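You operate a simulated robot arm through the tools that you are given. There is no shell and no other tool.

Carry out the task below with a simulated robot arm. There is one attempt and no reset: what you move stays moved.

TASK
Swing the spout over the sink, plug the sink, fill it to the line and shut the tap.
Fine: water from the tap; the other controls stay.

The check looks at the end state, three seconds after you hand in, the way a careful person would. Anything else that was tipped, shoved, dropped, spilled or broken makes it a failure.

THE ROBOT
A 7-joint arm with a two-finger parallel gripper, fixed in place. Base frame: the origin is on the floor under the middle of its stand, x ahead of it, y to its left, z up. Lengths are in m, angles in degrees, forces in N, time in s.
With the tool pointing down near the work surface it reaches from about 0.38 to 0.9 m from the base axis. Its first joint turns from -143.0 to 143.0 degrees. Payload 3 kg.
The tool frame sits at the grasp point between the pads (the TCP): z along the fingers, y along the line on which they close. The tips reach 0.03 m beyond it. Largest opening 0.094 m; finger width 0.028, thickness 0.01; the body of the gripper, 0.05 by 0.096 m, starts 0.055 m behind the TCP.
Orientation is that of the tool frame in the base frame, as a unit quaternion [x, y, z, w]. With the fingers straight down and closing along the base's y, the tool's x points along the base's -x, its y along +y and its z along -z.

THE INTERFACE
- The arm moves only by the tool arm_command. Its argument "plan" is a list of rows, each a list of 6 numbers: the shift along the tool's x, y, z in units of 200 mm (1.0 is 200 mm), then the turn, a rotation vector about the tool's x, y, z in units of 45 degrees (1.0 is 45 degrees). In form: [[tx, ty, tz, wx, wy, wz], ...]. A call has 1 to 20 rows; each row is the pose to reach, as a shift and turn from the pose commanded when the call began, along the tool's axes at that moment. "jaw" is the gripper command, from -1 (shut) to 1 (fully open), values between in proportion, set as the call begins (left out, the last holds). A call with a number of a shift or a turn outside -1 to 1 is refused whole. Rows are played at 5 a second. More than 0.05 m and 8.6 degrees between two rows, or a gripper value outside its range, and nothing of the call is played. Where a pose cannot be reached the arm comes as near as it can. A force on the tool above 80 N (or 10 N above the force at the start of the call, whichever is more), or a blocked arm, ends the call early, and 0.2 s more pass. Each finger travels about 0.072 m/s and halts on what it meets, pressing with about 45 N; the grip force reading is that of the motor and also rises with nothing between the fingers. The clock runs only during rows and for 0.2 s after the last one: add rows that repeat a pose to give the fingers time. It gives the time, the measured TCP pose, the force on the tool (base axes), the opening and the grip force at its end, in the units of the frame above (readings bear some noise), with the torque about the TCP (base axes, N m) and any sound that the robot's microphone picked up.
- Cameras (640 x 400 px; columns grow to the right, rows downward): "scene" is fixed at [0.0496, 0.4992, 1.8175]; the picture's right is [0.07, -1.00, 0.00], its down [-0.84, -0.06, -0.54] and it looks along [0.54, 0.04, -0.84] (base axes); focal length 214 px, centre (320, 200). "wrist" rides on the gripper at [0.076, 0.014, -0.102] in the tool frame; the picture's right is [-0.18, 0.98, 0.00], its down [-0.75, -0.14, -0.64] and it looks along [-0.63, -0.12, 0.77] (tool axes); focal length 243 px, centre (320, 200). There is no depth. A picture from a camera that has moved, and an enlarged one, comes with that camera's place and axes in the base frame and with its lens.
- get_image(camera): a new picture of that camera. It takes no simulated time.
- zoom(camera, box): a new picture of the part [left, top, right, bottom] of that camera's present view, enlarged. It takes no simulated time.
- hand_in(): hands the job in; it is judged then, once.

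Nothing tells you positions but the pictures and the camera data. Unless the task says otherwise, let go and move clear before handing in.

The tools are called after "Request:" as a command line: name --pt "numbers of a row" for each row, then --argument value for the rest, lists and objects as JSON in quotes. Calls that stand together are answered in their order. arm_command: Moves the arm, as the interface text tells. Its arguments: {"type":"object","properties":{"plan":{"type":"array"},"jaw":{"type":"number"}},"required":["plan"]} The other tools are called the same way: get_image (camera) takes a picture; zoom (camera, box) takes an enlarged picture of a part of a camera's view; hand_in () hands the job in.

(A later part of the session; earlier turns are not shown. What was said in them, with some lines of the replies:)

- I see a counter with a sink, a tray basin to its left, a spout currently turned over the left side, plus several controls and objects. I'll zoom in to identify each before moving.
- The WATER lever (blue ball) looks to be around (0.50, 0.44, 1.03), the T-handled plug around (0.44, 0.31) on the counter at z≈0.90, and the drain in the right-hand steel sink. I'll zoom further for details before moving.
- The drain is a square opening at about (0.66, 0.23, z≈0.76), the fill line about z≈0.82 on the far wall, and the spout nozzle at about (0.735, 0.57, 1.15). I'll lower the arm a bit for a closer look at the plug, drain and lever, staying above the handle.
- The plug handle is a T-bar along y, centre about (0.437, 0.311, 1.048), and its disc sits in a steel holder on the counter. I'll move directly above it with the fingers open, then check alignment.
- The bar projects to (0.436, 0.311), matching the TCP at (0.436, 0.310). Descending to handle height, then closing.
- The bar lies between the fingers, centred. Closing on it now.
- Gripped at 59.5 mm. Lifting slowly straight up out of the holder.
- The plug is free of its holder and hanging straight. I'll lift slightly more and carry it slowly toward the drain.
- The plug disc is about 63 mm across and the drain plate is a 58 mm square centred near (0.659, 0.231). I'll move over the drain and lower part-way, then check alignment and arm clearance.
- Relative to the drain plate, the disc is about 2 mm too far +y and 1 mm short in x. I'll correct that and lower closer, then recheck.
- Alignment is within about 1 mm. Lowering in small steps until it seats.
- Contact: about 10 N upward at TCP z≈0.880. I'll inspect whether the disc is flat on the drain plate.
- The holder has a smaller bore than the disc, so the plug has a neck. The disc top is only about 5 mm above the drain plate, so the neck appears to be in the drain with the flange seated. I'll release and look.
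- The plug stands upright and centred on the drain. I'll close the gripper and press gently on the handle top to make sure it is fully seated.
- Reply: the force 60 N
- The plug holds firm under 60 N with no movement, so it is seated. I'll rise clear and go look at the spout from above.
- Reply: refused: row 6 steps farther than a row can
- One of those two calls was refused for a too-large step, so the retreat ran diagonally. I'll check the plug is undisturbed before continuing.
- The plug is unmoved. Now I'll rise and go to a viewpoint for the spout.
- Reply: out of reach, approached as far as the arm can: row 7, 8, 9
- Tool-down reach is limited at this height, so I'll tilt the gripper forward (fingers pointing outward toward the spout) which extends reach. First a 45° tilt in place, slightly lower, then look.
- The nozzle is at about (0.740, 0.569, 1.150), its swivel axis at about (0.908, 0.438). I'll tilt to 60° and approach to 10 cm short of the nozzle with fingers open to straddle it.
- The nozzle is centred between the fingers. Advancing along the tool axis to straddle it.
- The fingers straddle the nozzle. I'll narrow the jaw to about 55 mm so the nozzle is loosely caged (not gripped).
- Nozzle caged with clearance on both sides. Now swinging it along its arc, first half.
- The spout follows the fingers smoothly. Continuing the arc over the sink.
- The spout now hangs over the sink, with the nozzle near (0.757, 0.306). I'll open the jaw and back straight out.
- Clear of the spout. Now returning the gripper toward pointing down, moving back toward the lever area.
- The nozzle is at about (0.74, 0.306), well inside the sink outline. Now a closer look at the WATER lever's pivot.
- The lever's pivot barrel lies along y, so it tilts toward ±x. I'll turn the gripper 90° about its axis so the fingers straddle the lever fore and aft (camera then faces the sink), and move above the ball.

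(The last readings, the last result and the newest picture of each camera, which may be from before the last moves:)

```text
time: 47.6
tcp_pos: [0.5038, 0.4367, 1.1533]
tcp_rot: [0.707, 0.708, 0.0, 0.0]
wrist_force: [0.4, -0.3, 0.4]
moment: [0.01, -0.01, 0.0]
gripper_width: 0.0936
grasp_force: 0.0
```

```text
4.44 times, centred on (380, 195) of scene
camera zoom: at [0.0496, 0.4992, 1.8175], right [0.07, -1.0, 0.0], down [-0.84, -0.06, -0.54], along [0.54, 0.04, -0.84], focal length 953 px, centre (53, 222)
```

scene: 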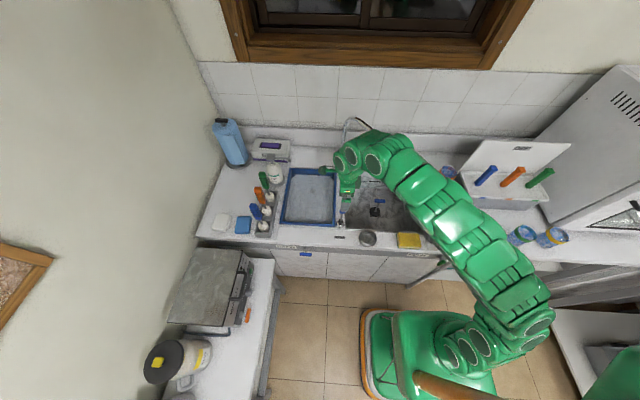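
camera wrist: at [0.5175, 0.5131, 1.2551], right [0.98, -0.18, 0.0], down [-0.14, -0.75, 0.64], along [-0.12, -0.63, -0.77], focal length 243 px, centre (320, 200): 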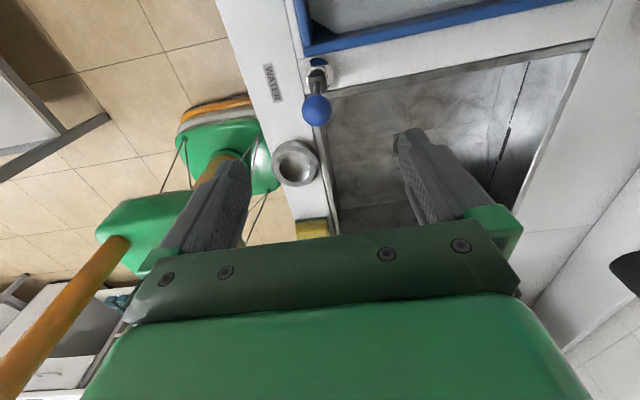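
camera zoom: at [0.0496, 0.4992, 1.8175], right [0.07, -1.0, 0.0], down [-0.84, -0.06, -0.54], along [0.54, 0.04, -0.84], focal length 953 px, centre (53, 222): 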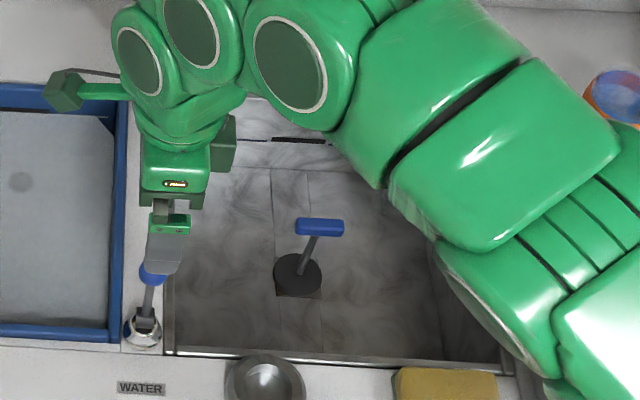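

The lever stands vertical at x≈0.5005, y≈0.4355, pivot axis along y. I'll lower with the fingers open fore and aft of the ball, without touching it.

Request:
arm_command --pt "-0.006 -0.0165 0.1 0 0 0" --pt "-0.006 -0.0165 0.2 0 0 0" --pt "-0.006 -0.0165 0.3 0 0 0" --pt "-0.006 -0.0165 0.4 0 0 0" --pt "-0.006 -0.0165 0.5 0 0 0" --pt "-0.006 -0.0165 0.6 0 0 0" --pt "-0.006 -0.0165 0.655 0 0 0" --pt "-0.006 -0.0165 0.655 0 0 0" --jaw 1

Request:
get_image --camera "wrist"

Request:
zoom --camera "scene" --box '[330, 150, 430, 240]'

```text
time: 49.4
tcp_pos: [0.5003, 0.4363, 1.0216]
tcp_rot: [0.707, 0.707, 0.0, 0.0]
wrist_force: [0.2, -0.2, -0.2]
moment: [-0.02, 0.0, -0.03]
gripper_width: 0.0939
grasp_force: 0.1
```

```text
taken
camera wrist: at [0.5153, 0.5127, 1.1238], right [0.98, -0.18, 0.0], down [-0.14, -0.75, 0.64], along [-0.12, -0.63, -0.77], focal length 243 px, centre (320, 200)
```

wrist: 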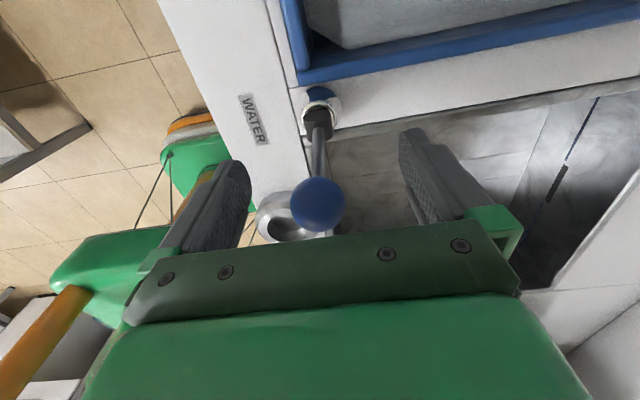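

```text
4.44 times, centred on (380, 195) of scene
camera zoom: at [0.0496, 0.4992, 1.8175], right [0.07, -1.0, 0.0], down [-0.84, -0.06, -0.54], along [0.54, 0.04, -0.84], focal length 953 px, centre (53, 222)
```

zoom: 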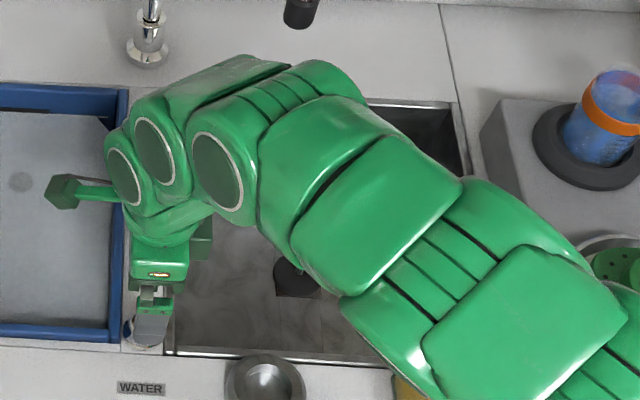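

Request:
arm_command --pt "0 0 0 0 0 0" --pt "0 0 0 0 0 0" --pt "0 0 0 0 0 0" --pt "0 0 0 0 0 0" --jaw -0.1

Request:
get_image --camera "wrist"

```text
time: 50.4
tcp_pos: [0.5019, 0.4364, 1.0206]
tcp_rot: [0.707, 0.707, 0.001, 0.0]
wrist_force: [0.3, 0.4, 0.4]
moment: [0.01, 0.0, 0.0]
gripper_width: 0.0421
grasp_force: 0.0
```

```text
taken
camera wrist: at [0.5152, 0.5126, 1.1237], right [0.98, -0.18, 0.0], down [-0.14, -0.75, 0.64], along [-0.12, -0.63, -0.77], focal length 243 px, centre (320, 200)
```

wrist: 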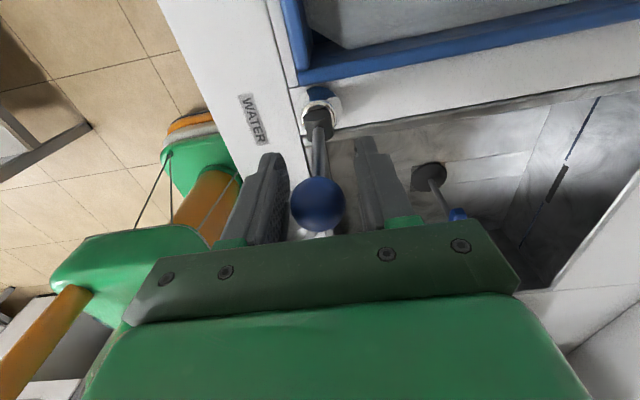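

The ball is caged fore-and-aft. Testing gently: a small pull toward −x to see whether the lever moves or resists.

Request:
arm_command --pt "0 -0.025 0 0 0 0" --pt "0 -0.05 0 0 0 0" --pt "0 -0.075 0 0 0 0" --pt "0 -0.075 0 0 0 0"

Request:
get_image --camera "wrist"

```text
time: 51.4
tcp_pos: [0.4863, 0.4351, 1.0204]
tcp_rot: [0.707, 0.707, 0.0, -0.001]
wrist_force: [-0.3, 0.3, -0.6]
moment: [0.02, -0.01, 0.04]
gripper_width: 0.0424
grasp_force: 0.0
```

```text
taken
camera wrist: at [0.4995, 0.5122, 1.1232], right [0.98, -0.18, 0.0], down [-0.14, -0.75, 0.64], along [-0.12, -0.63, -0.77], focal length 243 px, centre (320, 200)
```

wrist: 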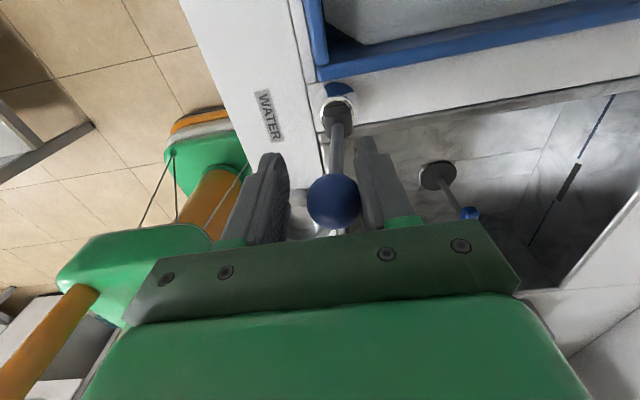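

Request:
arm_command --pt "0 -0.025 0 0 0 0" --pt "0 -0.05 0 0 0 0" --pt "0 -0.075 0 0 0 0" --pt "0 -0.075 0 0 0 0"

Request:
get_image --camera "wrist"

Request:
zoom --camera "scene" --box '[330, 110, 430, 200]'

```text
time: 52.4
tcp_pos: [0.469, 0.4361, 1.0213]
tcp_rot: [0.708, 0.707, 0.0, 0.001]
wrist_force: [-0.7, 0.9, 0.4]
moment: [0.02, -0.03, 0.01]
gripper_width: 0.0423
grasp_force: 0.0
```

```text
taken
camera wrist: at [0.4839, 0.5126, 1.1233], right [0.98, -0.18, 0.0], down [-0.14, -0.75, 0.64], along [-0.12, -0.63, -0.77], focal length 243 px, centre (320, 200)
```

wrist: 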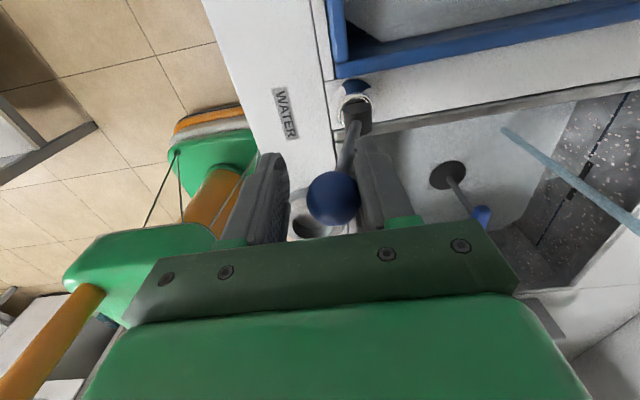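

```text
4.44 times, centred on (380, 155) of scene
camera zoom: at [0.0496, 0.4992, 1.8175], right [0.07, -1.0, 0.0], down [-0.84, -0.06, -0.54], along [0.54, 0.04, -0.84], focal length 953 px, centre (53, 400)
```

zoom: 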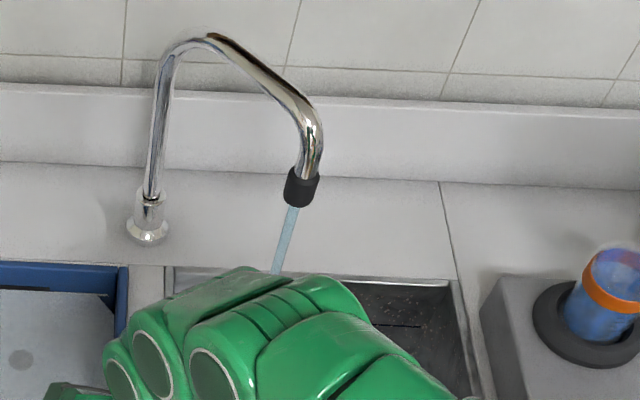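

Pulling toward −x opens the tap; water is streaming into the sink. I'll hold here and watch the level.

Request:
arm_command --pt "0 0 0 0 0 0" --pt "0 0 0 0 0 0" --pt "0 0 0 0 0 0" --pt "0 0 0 0 0 0" --pt "0 0 0 0 0 0"

Request:
get_image --camera "wrist"

Request:
zoom --camera "wrist" --box '[400, 80, 640, 290]'

Request:
get_image --camera "scene"

```text
time: 53.6
tcp_pos: [0.4698, 0.4356, 1.0208]
tcp_rot: [0.707, 0.708, 0.0, 0.0]
wrist_force: [-0.2, 0.2, 0.3]
moment: [0.05, 0.02, 0.01]
gripper_width: 0.0424
grasp_force: 0.1
```

```text
taken
camera wrist: at [0.4841, 0.5125, 1.1232], right [0.98, -0.18, 0.0], down [-0.14, -0.75, 0.64], along [-0.12, -0.63, -0.77], focal length 243 px, centre (320, 200)
```

wrist: 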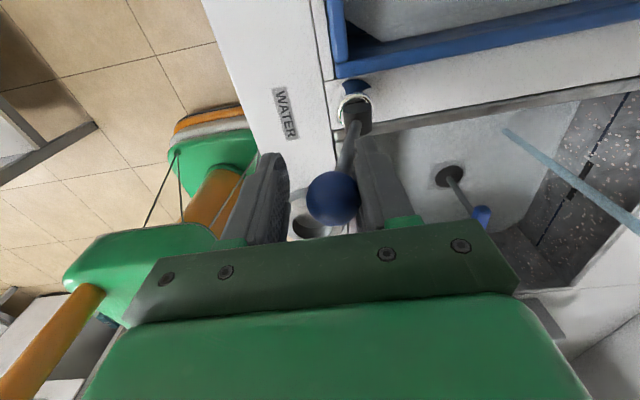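

```text
1.90 times, centred on (520, 185) of wrist
camera zoom: at [0.4841, 0.5125, 1.1232], right [0.98, -0.18, 0.0], down [-0.14, -0.75, 0.64], along [-0.12, -0.63, -0.77], focal length 462 px, centre (-61, 229)
```

zoom: 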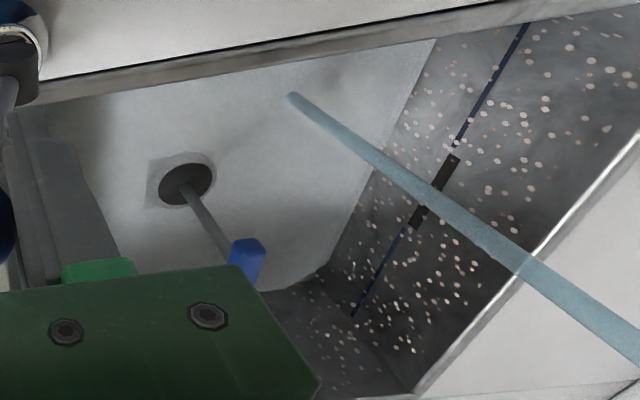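

```text
taken
```

scene: 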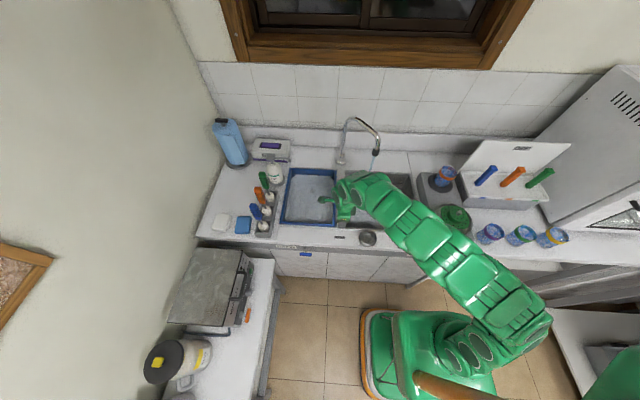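

The level is rising slowly (line at z≈0.815, water now about 0.762). Continuing to hold.

Request:
arm_command --pt "0 0 0 0 0 0" --pt "0 0 0 0 0 0" --pt "0 0 0 0 0 0" --pt "0 0 0 0 0 0" --pt "0 0 0 0 0 0" --pt "0 0 0 0 0 0" --pt "0 0 0 0 0 0" --pt "0 0 0 0 0 0" --pt "0 0 0 0 0 0"

Request:
zoom --camera "wrist" --box '[400, 80, 640, 290]'

Request:
zoom --camera "scene" --box '[330, 110, 430, 200]'

```text
time: 55.6
tcp_pos: [0.4701, 0.4365, 1.0205]
tcp_rot: [0.707, 0.707, 0.0, 0.0]
wrist_force: [0.2, -0.1, 0.7]
moment: [0.0, -0.04, 0.0]
gripper_width: 0.0423
grasp_force: 0.1
```

```text
1.90 times, centred on (520, 185) of wrist
camera zoom: at [0.4841, 0.5125, 1.1232], right [0.98, -0.18, 0.0], down [-0.14, -0.75, 0.64], along [-0.12, -0.63, -0.77], focal length 462 px, centre (-61, 229)
```

zoom: 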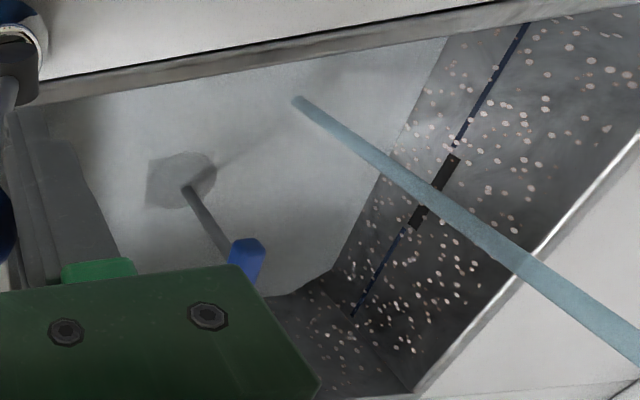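

```text
4.44 times, centred on (380, 155) of scene
camera zoom: at [0.0496, 0.4992, 1.8175], right [0.07, -1.0, 0.0], down [-0.84, -0.06, -0.54], along [0.54, 0.04, -0.84], focal length 953 px, centre (53, 400)
```

zoom: 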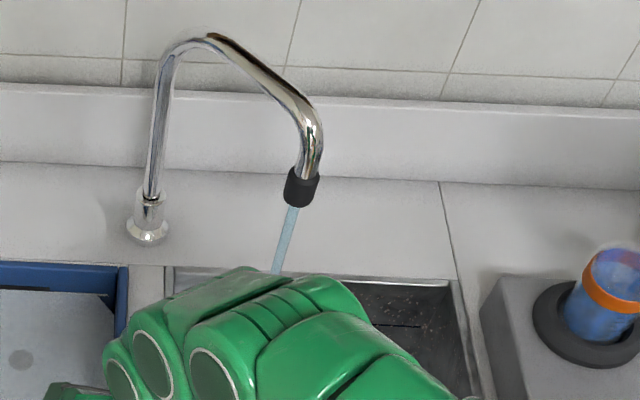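

Request:
arm_command --pt "0 0 0 0 0 0" --pt "0 0 0 0 0 0" --pt "0 0 0 0 0 0" --pt "0 0 0 0 0 0" --pt "0 0 0 0 0 0" --pt "0 0 0 0 0 0" --pt "0 0 0 0 0 0" --pt "0 0 0 0 0 0" --pt "0 0 0 0 0 0" --pt "0 0 0 0 0 0" --pt "0 0 0 0 0 0" --pt "0 0 0 0 0 0" --pt "0 0 0 0 0 0" --pt "0 0 0 0 0 0" --pt "0 0 0 0 0 0" --pt "0 0 0 0 0 0" --pt "0 0 0 0 0 0" --pt "0 0 0 0 0 0" --pt "0 0 0 0 0 0" --pt "0 0 0 0 0 0"

Request:
zoom --camera "wrist" --box '[400, 80, 640, 290]'

```text
time: 59.8
tcp_pos: [0.4704, 0.4355, 1.0206]
tcp_rot: [0.707, 0.707, 0.0, 0.0]
wrist_force: [-0.1, -0.6, 0.1]
moment: [-0.01, -0.02, 0.02]
gripper_width: 0.0422
grasp_force: 0.0
```

```text
1.90 times, centred on (520, 185) of wrist
camera zoom: at [0.4841, 0.5125, 1.1231], right [0.98, -0.18, 0.0], down [-0.14, -0.75, 0.64], along [-0.12, -0.63, -0.77], focal length 462 px, centre (-61, 229)
```

zoom: 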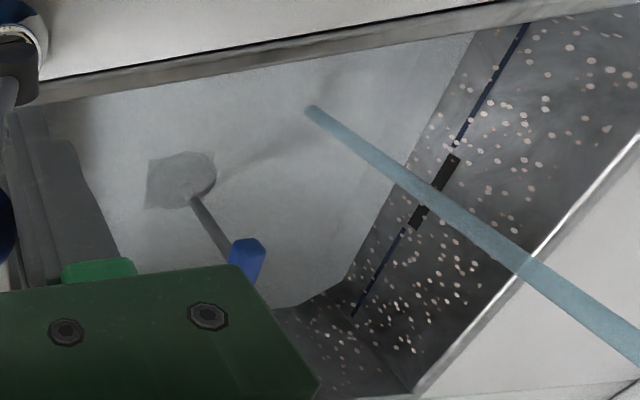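

Request:
arm_command --pt "0 0 0 0 0 0" --pt "0 0 0 0 0 0" --pt "0 0 0 0 0 0" --pt "0 0 0 0 0 0" --pt "0 0 0 0 0 0" --pt "0 0 0 0 0 0" --pt "0 0 0 0 0 0" --pt "0 0 0 0 0 0" --pt "0 0 0 0 0 0" --pt "0 0 0 0 0 0" --pt "0 0 0 0 0 0" --pt "0 0 0 0 0 0" --pt "0 0 0 0 0 0" --pt "0 0 0 0 0 0"

Request:
zoom --camera "wrist" --box '[400, 80, 640, 290]'

Request:
zoom --camera "wrist" --box '[560, 80, 640, 160]'

```text
time: 62.8
tcp_pos: [0.4696, 0.4365, 1.0207]
tcp_rot: [0.707, 0.707, 0.0, 0.001]
wrist_force: [-0.1, -0.1, -0.1]
moment: [0.01, 0.01, -0.01]
gripper_width: 0.0419
grasp_force: 0.0
```

```text
1.90 times, centred on (520, 185) of wrist
camera zoom: at [0.4841, 0.5125, 1.1232], right [0.98, -0.18, 0.0], down [-0.14, -0.75, 0.64], along [-0.12, -0.63, -0.77], focal length 462 px, centre (-61, 229)
```

zoom: 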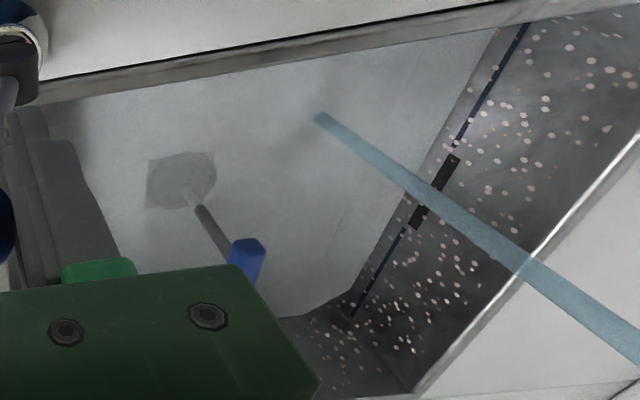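

```text
5.00 times, centred on (600, 120) of wrist
camera zoom: at [0.4841, 0.5125, 1.1232], right [0.98, -0.18, 0.0], down [-0.14, -0.75, 0.64], along [-0.12, -0.63, -0.77], focal length 1213 px, centre (-1080, 600)
```

zoom: 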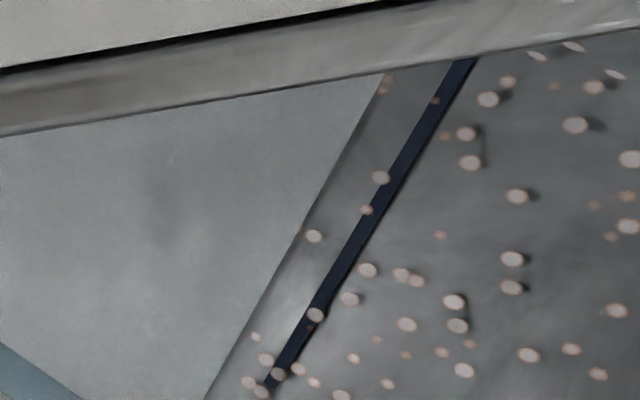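

About 14 mm to go at roughly 4 mm/s. Holding about 2.2 s more, then I'll check before closing.

Request:
arm_command --pt "0 0 0 0 0 0" --pt "0 0 0 0 0 0" --pt "0 0 0 0 0 0" --pt "0 0 0 0 0 0" --pt "0 0 0 0 0 0" --pt "0 0 0 0 0 0" --pt "0 0 0 0 0 0" --pt "0 0 0 0 0 0" --pt "0 0 0 0 0 0" --pt "0 0 0 0 0 0"

Request:
zoom --camera "wrist" --box '[560, 80, 640, 160]'

Request:
zoom --camera "wrist" --box '[520, 140, 600, 240]'

```text
time: 65.0
tcp_pos: [0.4698, 0.4363, 1.0223]
tcp_rot: [0.707, 0.707, 0.0, 0.0]
wrist_force: [0.2, 0.8, -0.1]
moment: [-0.01, -0.01, -0.03]
gripper_width: 0.0421
grasp_force: 0.0
```

```text
5.00 times, centred on (600, 120) of wrist
camera zoom: at [0.4841, 0.5125, 1.1231], right [0.98, -0.18, 0.0], down [-0.14, -0.75, 0.64], along [-0.12, -0.63, -0.77], focal length 1213 px, centre (-1080, 600)
```

zoom: 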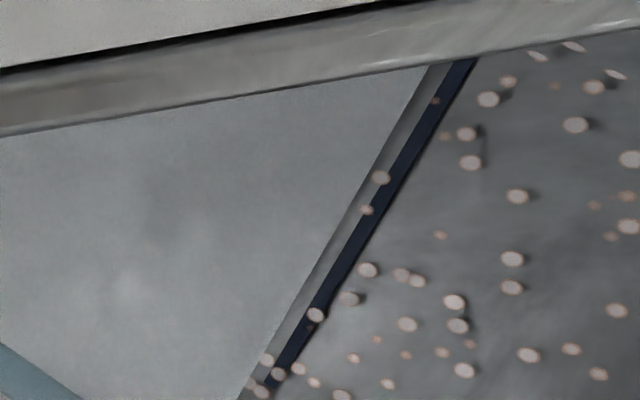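

```text
4.00 times, centred on (560, 190) of wrist
camera zoom: at [0.4841, 0.5125, 1.1231], right [0.98, -0.18, 0.0], down [-0.14, -0.75, 0.64], along [-0.12, -0.63, -0.77], focal length 970 px, centre (-640, 240)
```

zoom: 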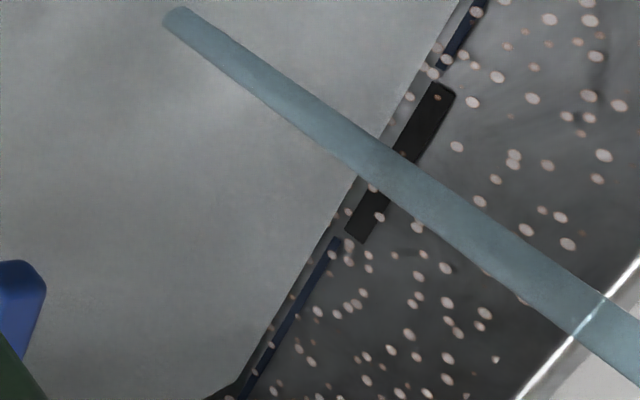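

Request:
arm_command --pt "0 0.02 0 0 0 0" --pt "0 0.04 0 0 0 0" --pt "0 0.055 0 0 0 0" --pt "0 0.055 0 0 0 0" --pt "0 0.055 0 0 0 0"

Request:
zoom --camera "wrist" --box '[540, 80, 620, 160]'

Request:
get_image --camera "wrist"

```text
time: 66.2
tcp_pos: [0.4804, 0.4357, 1.02]
tcp_rot: [0.707, 0.707, 0.0, 0.0]
wrist_force: [0.3, -0.6, -0.5]
moment: [-0.01, 0.0, -0.02]
gripper_width: 0.0425
grasp_force: 0.1
```

```text
5.00 times, centred on (580, 120) of wrist
camera zoom: at [0.4942, 0.5124, 1.1228], right [0.98, -0.18, 0.0], down [-0.14, -0.75, 0.64], along [-0.12, -0.63, -0.77], focal length 1213 px, centre (-980, 600)
```

zoom: 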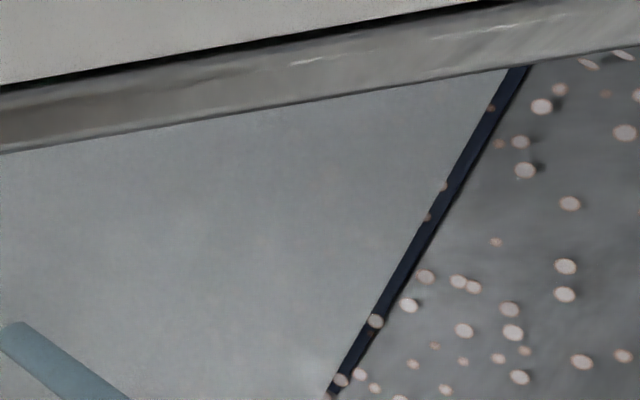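

```text
taken
camera wrist: at [0.4942, 0.5124, 1.1228], right [0.98, -0.18, 0.0], down [-0.14, -0.75, 0.64], along [-0.12, -0.63, -0.77], focal length 243 px, centre (320, 200)
```

wrist: 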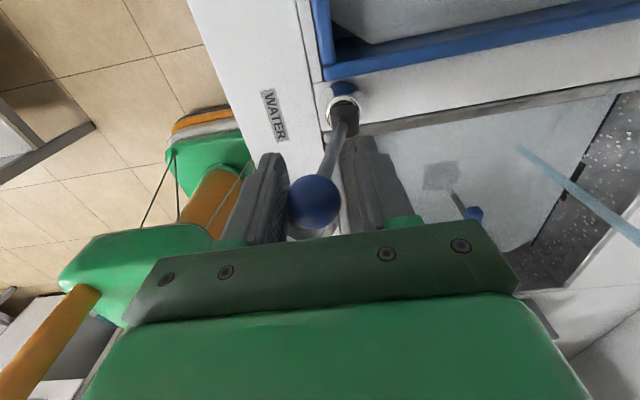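

The water is just touching the lower edge of the line. Closing the lever back to vertical now.

Request:
arm_command --pt "0 0.07 0 0 0 0" --pt "0 0.135 0 0 0 0" --pt "0 0.138 0 0 0 0"

Request:
get_image --camera "wrist"

Request:
zoom --camera "wrist" --box '[500, 80, 620, 200]'

Request:
zoom --camera "scene" --box '[330, 110, 430, 200]'

```text
time: 67.0
tcp_pos: [0.5092, 0.4357, 1.0221]
tcp_rot: [0.707, 0.707, -0.001, 0.0]
wrist_force: [-5.3, 1.6, 2.3]
moment: [0.03, -0.01, -0.03]
gripper_width: 0.0452
grasp_force: 1.7
```

```text
taken
camera wrist: at [0.5229, 0.5118, 1.1245], right [0.98, -0.18, 0.0], down [-0.14, -0.75, 0.64], along [-0.12, -0.63, -0.77], focal length 243 px, centre (320, 200)
```

wrist: 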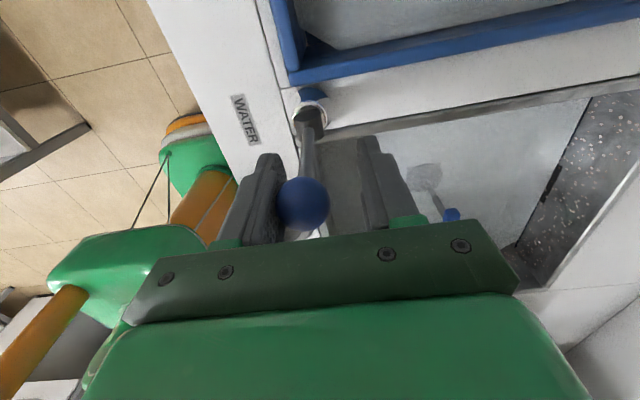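

```text
3.33 times, centred on (560, 140) of wrist
camera zoom: at [0.5229, 0.5118, 1.1245], right [0.98, -0.18, 0.0], down [-0.14, -0.75, 0.64], along [-0.12, -0.63, -0.77], focal length 809 px, centre (-480, 400)
```

zoom: 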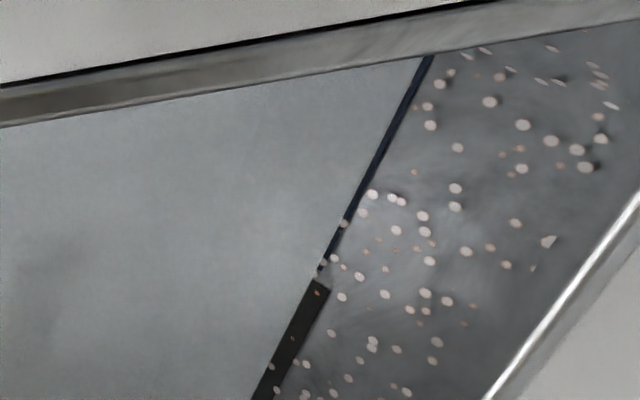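

```text
4.44 times, centred on (380, 155) of scene
camera zoom: at [0.0496, 0.4992, 1.8175], right [0.07, -1.0, 0.0], down [-0.84, -0.06, -0.54], along [0.54, 0.04, -0.84], focal length 953 px, centre (53, 400)
```

zoom: 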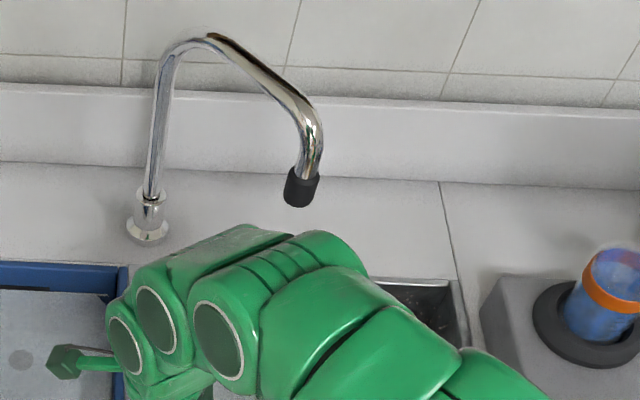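

The stream has stopped and the lever is against its closed stop. I'll relieve the contact and zoom in on the water level.

Request:
arm_command --pt "0 -0.03 0 0 0 0" --pt "0 -0.03 0 0 0 0"

Request:
zoom --camera "wrist" --box '[540, 85, 610, 155]'

Request:
get_image --camera "wrist"

```text
time: 67.6
tcp_pos: [0.5038, 0.4368, 1.0219]
tcp_rot: [0.707, 0.708, 0.0, 0.0]
wrist_force: [-0.4, 1.0, -0.4]
moment: [-0.01, 0.02, 0.0]
gripper_width: 0.0423
grasp_force: 0.1
```

```text
5.71 times, centred on (575, 120) of wrist
camera zoom: at [0.5176, 0.5117, 1.1243], right [0.98, -0.18, 0.0], down [-0.14, -0.75, 0.64], along [-0.12, -0.63, -0.77], focal length 1386 px, centre (-1137, 657)
```

zoom: 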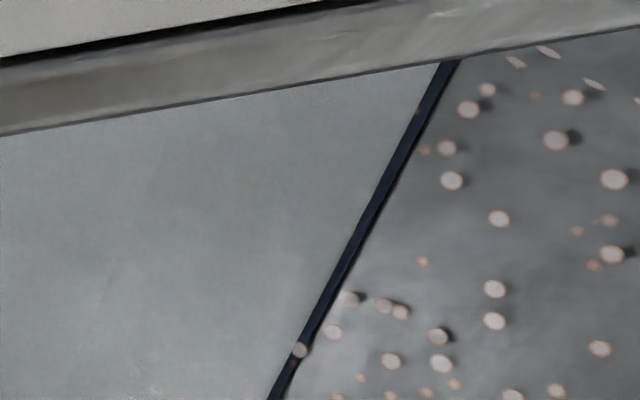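

```text
taken
camera wrist: at [0.5176, 0.5117, 1.1243], right [0.98, -0.18, 0.0], down [-0.14, -0.75, 0.64], along [-0.12, -0.63, -0.77], focal length 243 px, centre (320, 200)
```

wrist: 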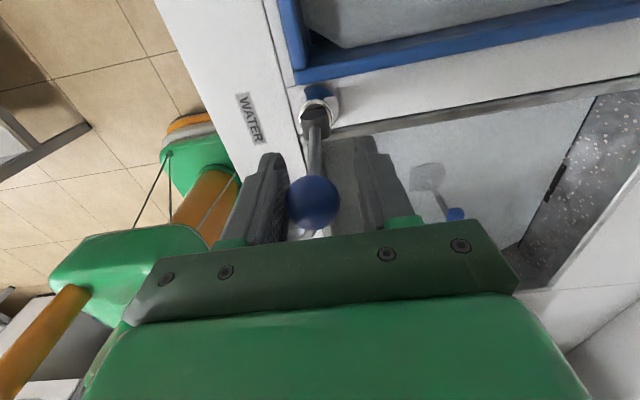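

The level is within the line's thickness. I'll open the jaw and rise straight up, then recheck for dripping or leaking.

Request:
arm_command --pt "0 0 0 0 0 0" --pt "0 0 0 0 0 0" --pt "0 0 0 0 0 0" --pt "0 0 -0.1 0 0 0" --pt "0 0 -0.2 0 0 0" --pt "0 0 -0.3 0 0 0" --pt "0 0 -0.4 0 0 0" --pt "0 0 -0.5 0 0 0" --pt "0 0 -0.6 0 0 0" --pt "0 0 -0.7 0 0 0" --pt "0 0 -0.7 0 0 0" --jaw 1

Request:
get_image --camera "wrist"

Request:
zoom --camera "wrist" --box '[480, 40, 600, 160]'

Request:
get_image --camera "scene"

```text
time: 70.0
tcp_pos: [0.5033, 0.4351, 1.1613]
tcp_rot: [0.707, 0.707, 0.0, 0.0]
wrist_force: [0.2, 1.1, 0.3]
moment: [0.0, 0.06, -0.01]
gripper_width: 0.0942
grasp_force: 0.0
```

```text
taken
camera wrist: at [0.5174, 0.5113, 1.2632], right [0.98, -0.18, 0.0], down [-0.14, -0.75, 0.64], along [-0.12, -0.63, -0.77], focal length 243 px, centre (320, 200)
```

wrist: 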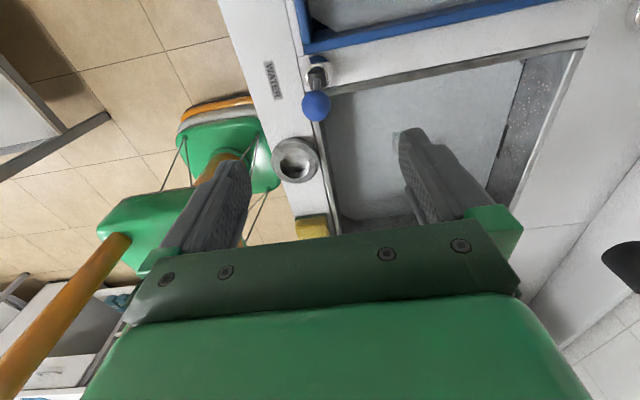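

```text
3.33 times, centred on (540, 100) of wrist
camera zoom: at [0.5174, 0.5113, 1.2632], right [0.98, -0.18, 0.0], down [-0.14, -0.75, 0.64], along [-0.12, -0.63, -0.77], focal length 809 px, centre (-413, 533)
```

zoom: 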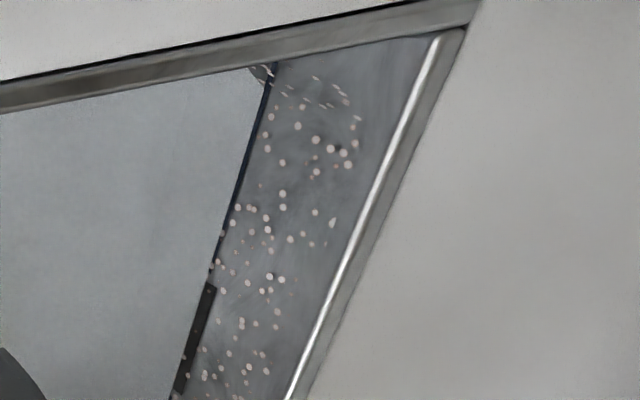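

```text
taken
```

scene: 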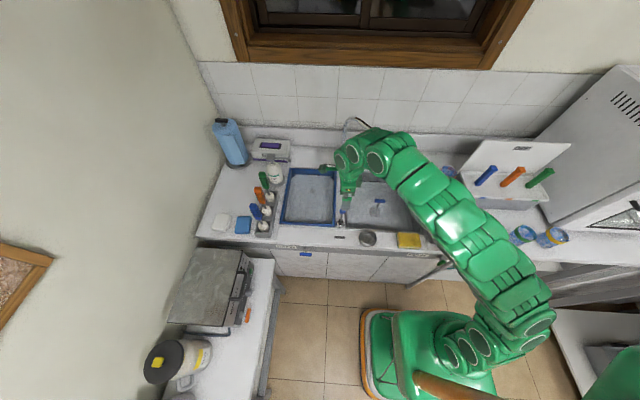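

Moving the arm back clear so the scene camera has an unobstructed view of the sink.

Request:
arm_command --pt "0 0 -0.1 0 0 0" --pt "-0.1 -0.05 -0.2 0 0 0" --pt "-0.2 -0.1 -0.3 0 0 0" --pt "-0.3 -0.15 -0.4 0 0 0" --pt "-0.4 -0.2 -0.5 0 0 0" --pt "-0.5 -0.25 -0.6 0 0 0" --pt "-0.6 -0.3 -0.65 0 0 0" --pt "-0.7 -0.35 -0.7 0 0 0" --pt "-0.8 -0.4 -0.75 0 0 0" --pt "-0.9 -0.45 -0.75 0 0 0" --pt "-1 -0.5 -0.75 0 0 0" --pt "-1 -0.5 -0.75 0 0 0" --jaw 1

Request:
get_image --camera "scene"

Request:
zoom --camera "scene" --box '[335, 160, 425, 230]'

Request:
zoom --camera "scene" --box '[330, 105, 410, 175]'

```text
time: 72.6
tcp_pos: [0.4009, 0.2362, 1.3105]
tcp_rot: [0.707, 0.707, 0.001, 0.0]
wrist_force: [0.2, 0.3, 0.7]
moment: [0.0, 0.01, 0.02]
gripper_width: 0.0941
grasp_force: 0.0
```

```text
taken
```

scene: 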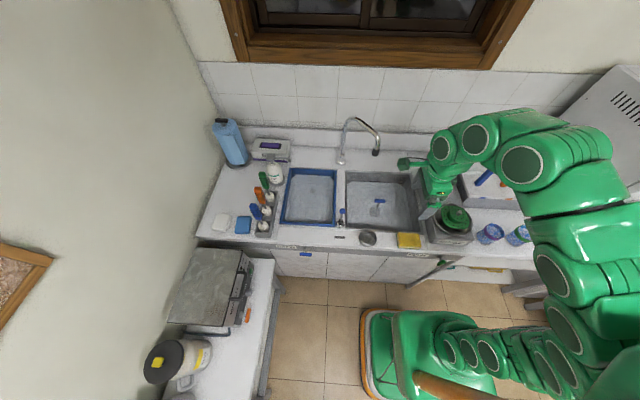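

```text
5.71 times, centred on (380, 195) of scene
camera zoom: at [0.0496, 0.4992, 1.8175], right [0.07, -1.0, 0.0], down [-0.84, -0.06, -0.54], along [0.54, 0.04, -0.84], focal length 1226 px, centre (-23, 229)
```

zoom: 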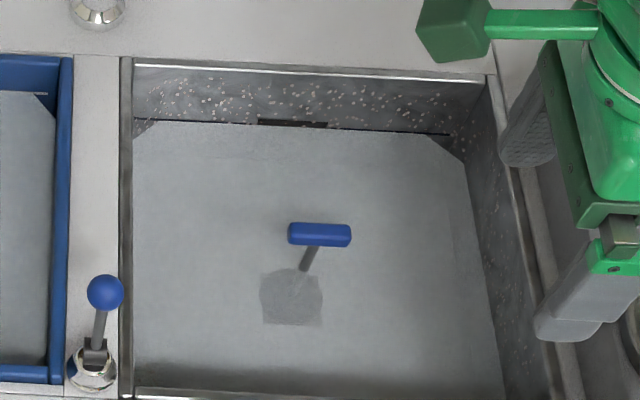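

```text
5.71 times, centred on (370, 140) of scene
camera zoom: at [0.0496, 0.4992, 1.8175], right [0.07, -1.0, 0.0], down [-0.84, -0.06, -0.54], along [0.54, 0.04, -0.84], focal length 1226 px, centre (34, 543)
```

zoom: 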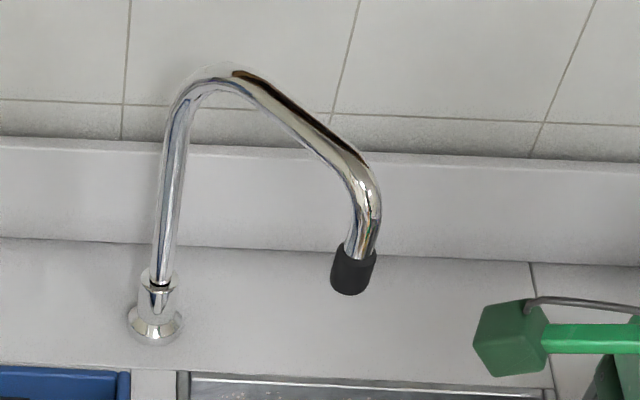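

Request:
zoom --camera "scene" --box '[355, 170, 385, 190]'

Request:
zoom --camera "scene" --box '[385, 172, 415, 192]'

Request:
zoom --camera "scene" --box '[335, 195, 365, 245]'

Request:
get_image --camera "wrist"

```text
16.00 times, centred on (370, 180) of scene
camera zoom: at [0.0496, 0.4992, 1.8175], right [0.07, -1.0, 0.0], down [-0.84, -0.06, -0.54], along [0.54, 0.04, -0.84], focal length 3432 px, centre (-480, 520)
```

zoom: 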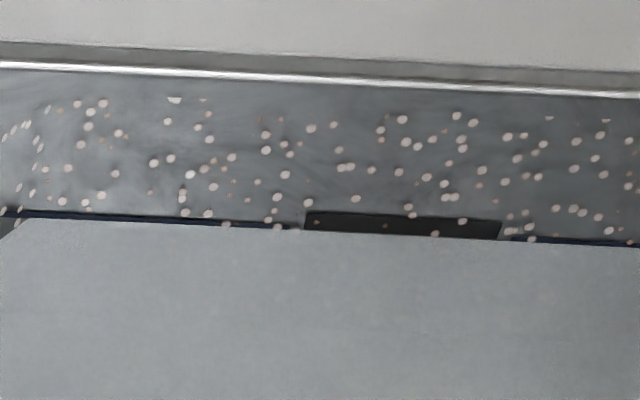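

```text
16.00 times, centred on (400, 182) of scene
camera zoom: at [0.0496, 0.4992, 1.8175], right [0.07, -1.0, 0.0], down [-0.84, -0.06, -0.54], along [0.54, 0.04, -0.84], focal length 3432 px, centre (-960, 488)
```

zoom: 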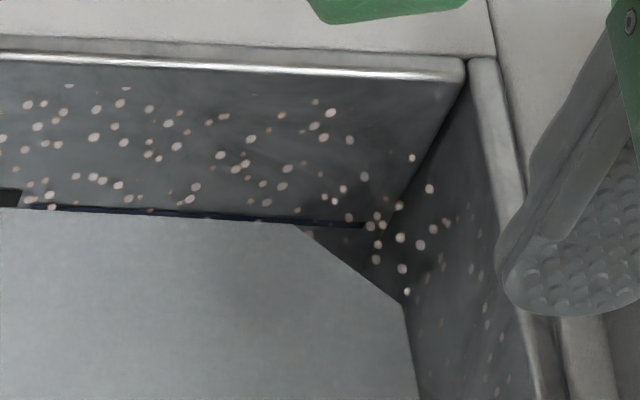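

```text
8.00 times, centred on (350, 220) of scene
camera zoom: at [0.0496, 0.4992, 1.8175], right [0.07, -1.0, 0.0], down [-0.84, -0.06, -0.54], along [0.54, 0.04, -0.84], focal length 1716 px, centre (80, 40)
```

zoom: 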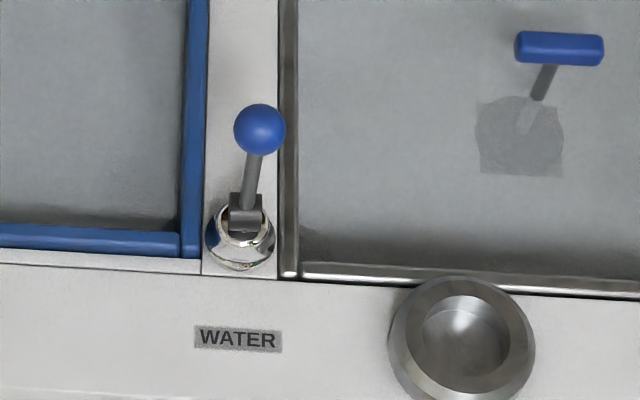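

```text
taken
camera wrist: at [0.4153, 0.3112, 1.4135], right [0.98, -0.18, 0.0], down [-0.14, -0.75, 0.64], along [-0.12, -0.63, -0.77], focal length 243 px, centre (320, 200)
```

wrist: 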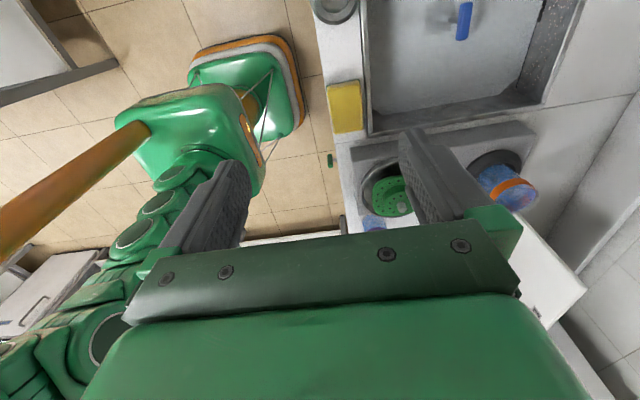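

The lever is upright, the stream is off, and the water sits on the line. I'll let a few seconds pass to confirm the level holds.

Request:
arm_command --pt "0 0 0 0 0 0" --pt "0 0 0 0 0 0" --pt "0 0 0 0 0 0" --pt "0 0 0 0 0 0" --pt "0 0 0 0 0 0" --pt "0 0 0 0 0 0" --pt "0 0 0 0 0 0" --pt "0 0 0 0 0 0" --pt "0 0 0 0 0 0" --pt "0 0 0 0 0 0" --pt "0 0 0 0 0 0" --pt "0 0 0 0 0 0" --pt "0 0 0 0 0 0" --pt "0 0 0 0 0 0" --pt "0 0 0 0 0 0" --pt "0 0 0 0 0 0" --pt "0 0 0 0 0 0" --pt "0 0 0 0 0 0" --pt "0 0 0 0 0 0" --pt "0 0 0 0 0 0"

Request:
zoom --camera "scene" --box '[355, 170, 385, 190]'

Request:
get_image --camera "scene"

```text
time: 76.8
tcp_pos: [0.4016, 0.2348, 1.3116]
tcp_rot: [0.707, 0.707, 0.0, 0.0]
wrist_force: [0.5, 0.1, -0.4]
moment: [0.0, 0.02, 0.04]
gripper_width: 0.0937
grasp_force: 0.0
```

```text
16.00 times, centred on (370, 180) of scene
camera zoom: at [0.0496, 0.4992, 1.8175], right [0.07, -1.0, 0.0], down [-0.84, -0.06, -0.54], along [0.54, 0.04, -0.84], focal length 3432 px, centre (-480, 520)
```

zoom: 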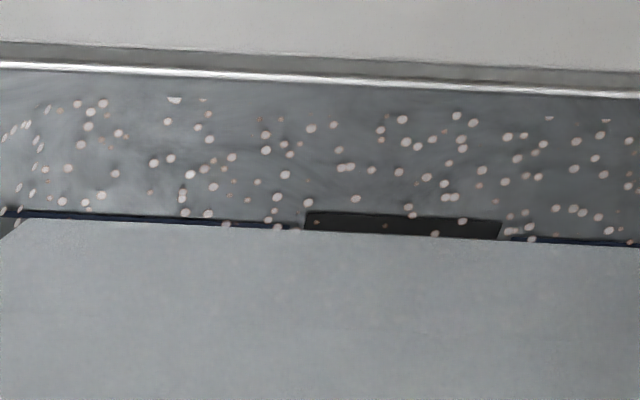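

```text
taken
```

scene: 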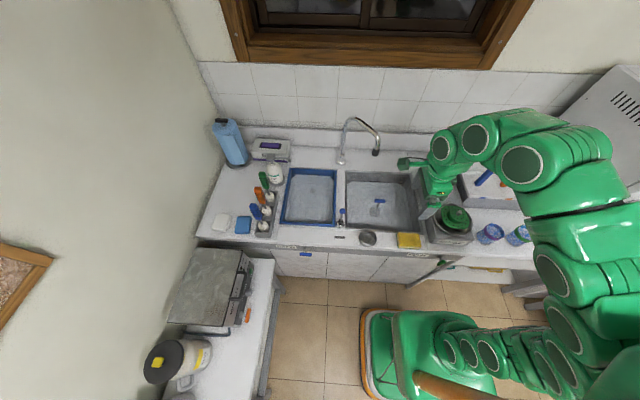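

The water level is identical after four more seconds, so nothing is leaking. The spout hangs over the sink, the plug is seated, the tap is shut, the other items look undisturbed, and the arm is clear. Handing in.

Request:
hand_in

```text
The job is handed in.
```

The sink is plugged and filled to the line, the spout hangs over it, and the tap is shut. I handed it in at that point.

- **Spout:** the nozzle hangs well inside the sink's outline, about 0.10 m in from the left edge and 0.10 m from the back edge.
- **Plug:** it sits centred on the drain. It did not move when I pressed down on it with about 60 N.
- **Water level:** the surface lies within the thickness of the line. It had not changed after more than four further seconds, so nothing appears to be leaking.
- **Tap:** the WATER lever is back upright against its closed stop, and the stream has stopped.

I did not touch the DRAIN or RINSE controls, and nothing else on the counter looks moved. While the tap ran, spots showed up on the sink walls above the waterline. I saw none outside the sink. The arm is back clear of the counter with the jaw open.
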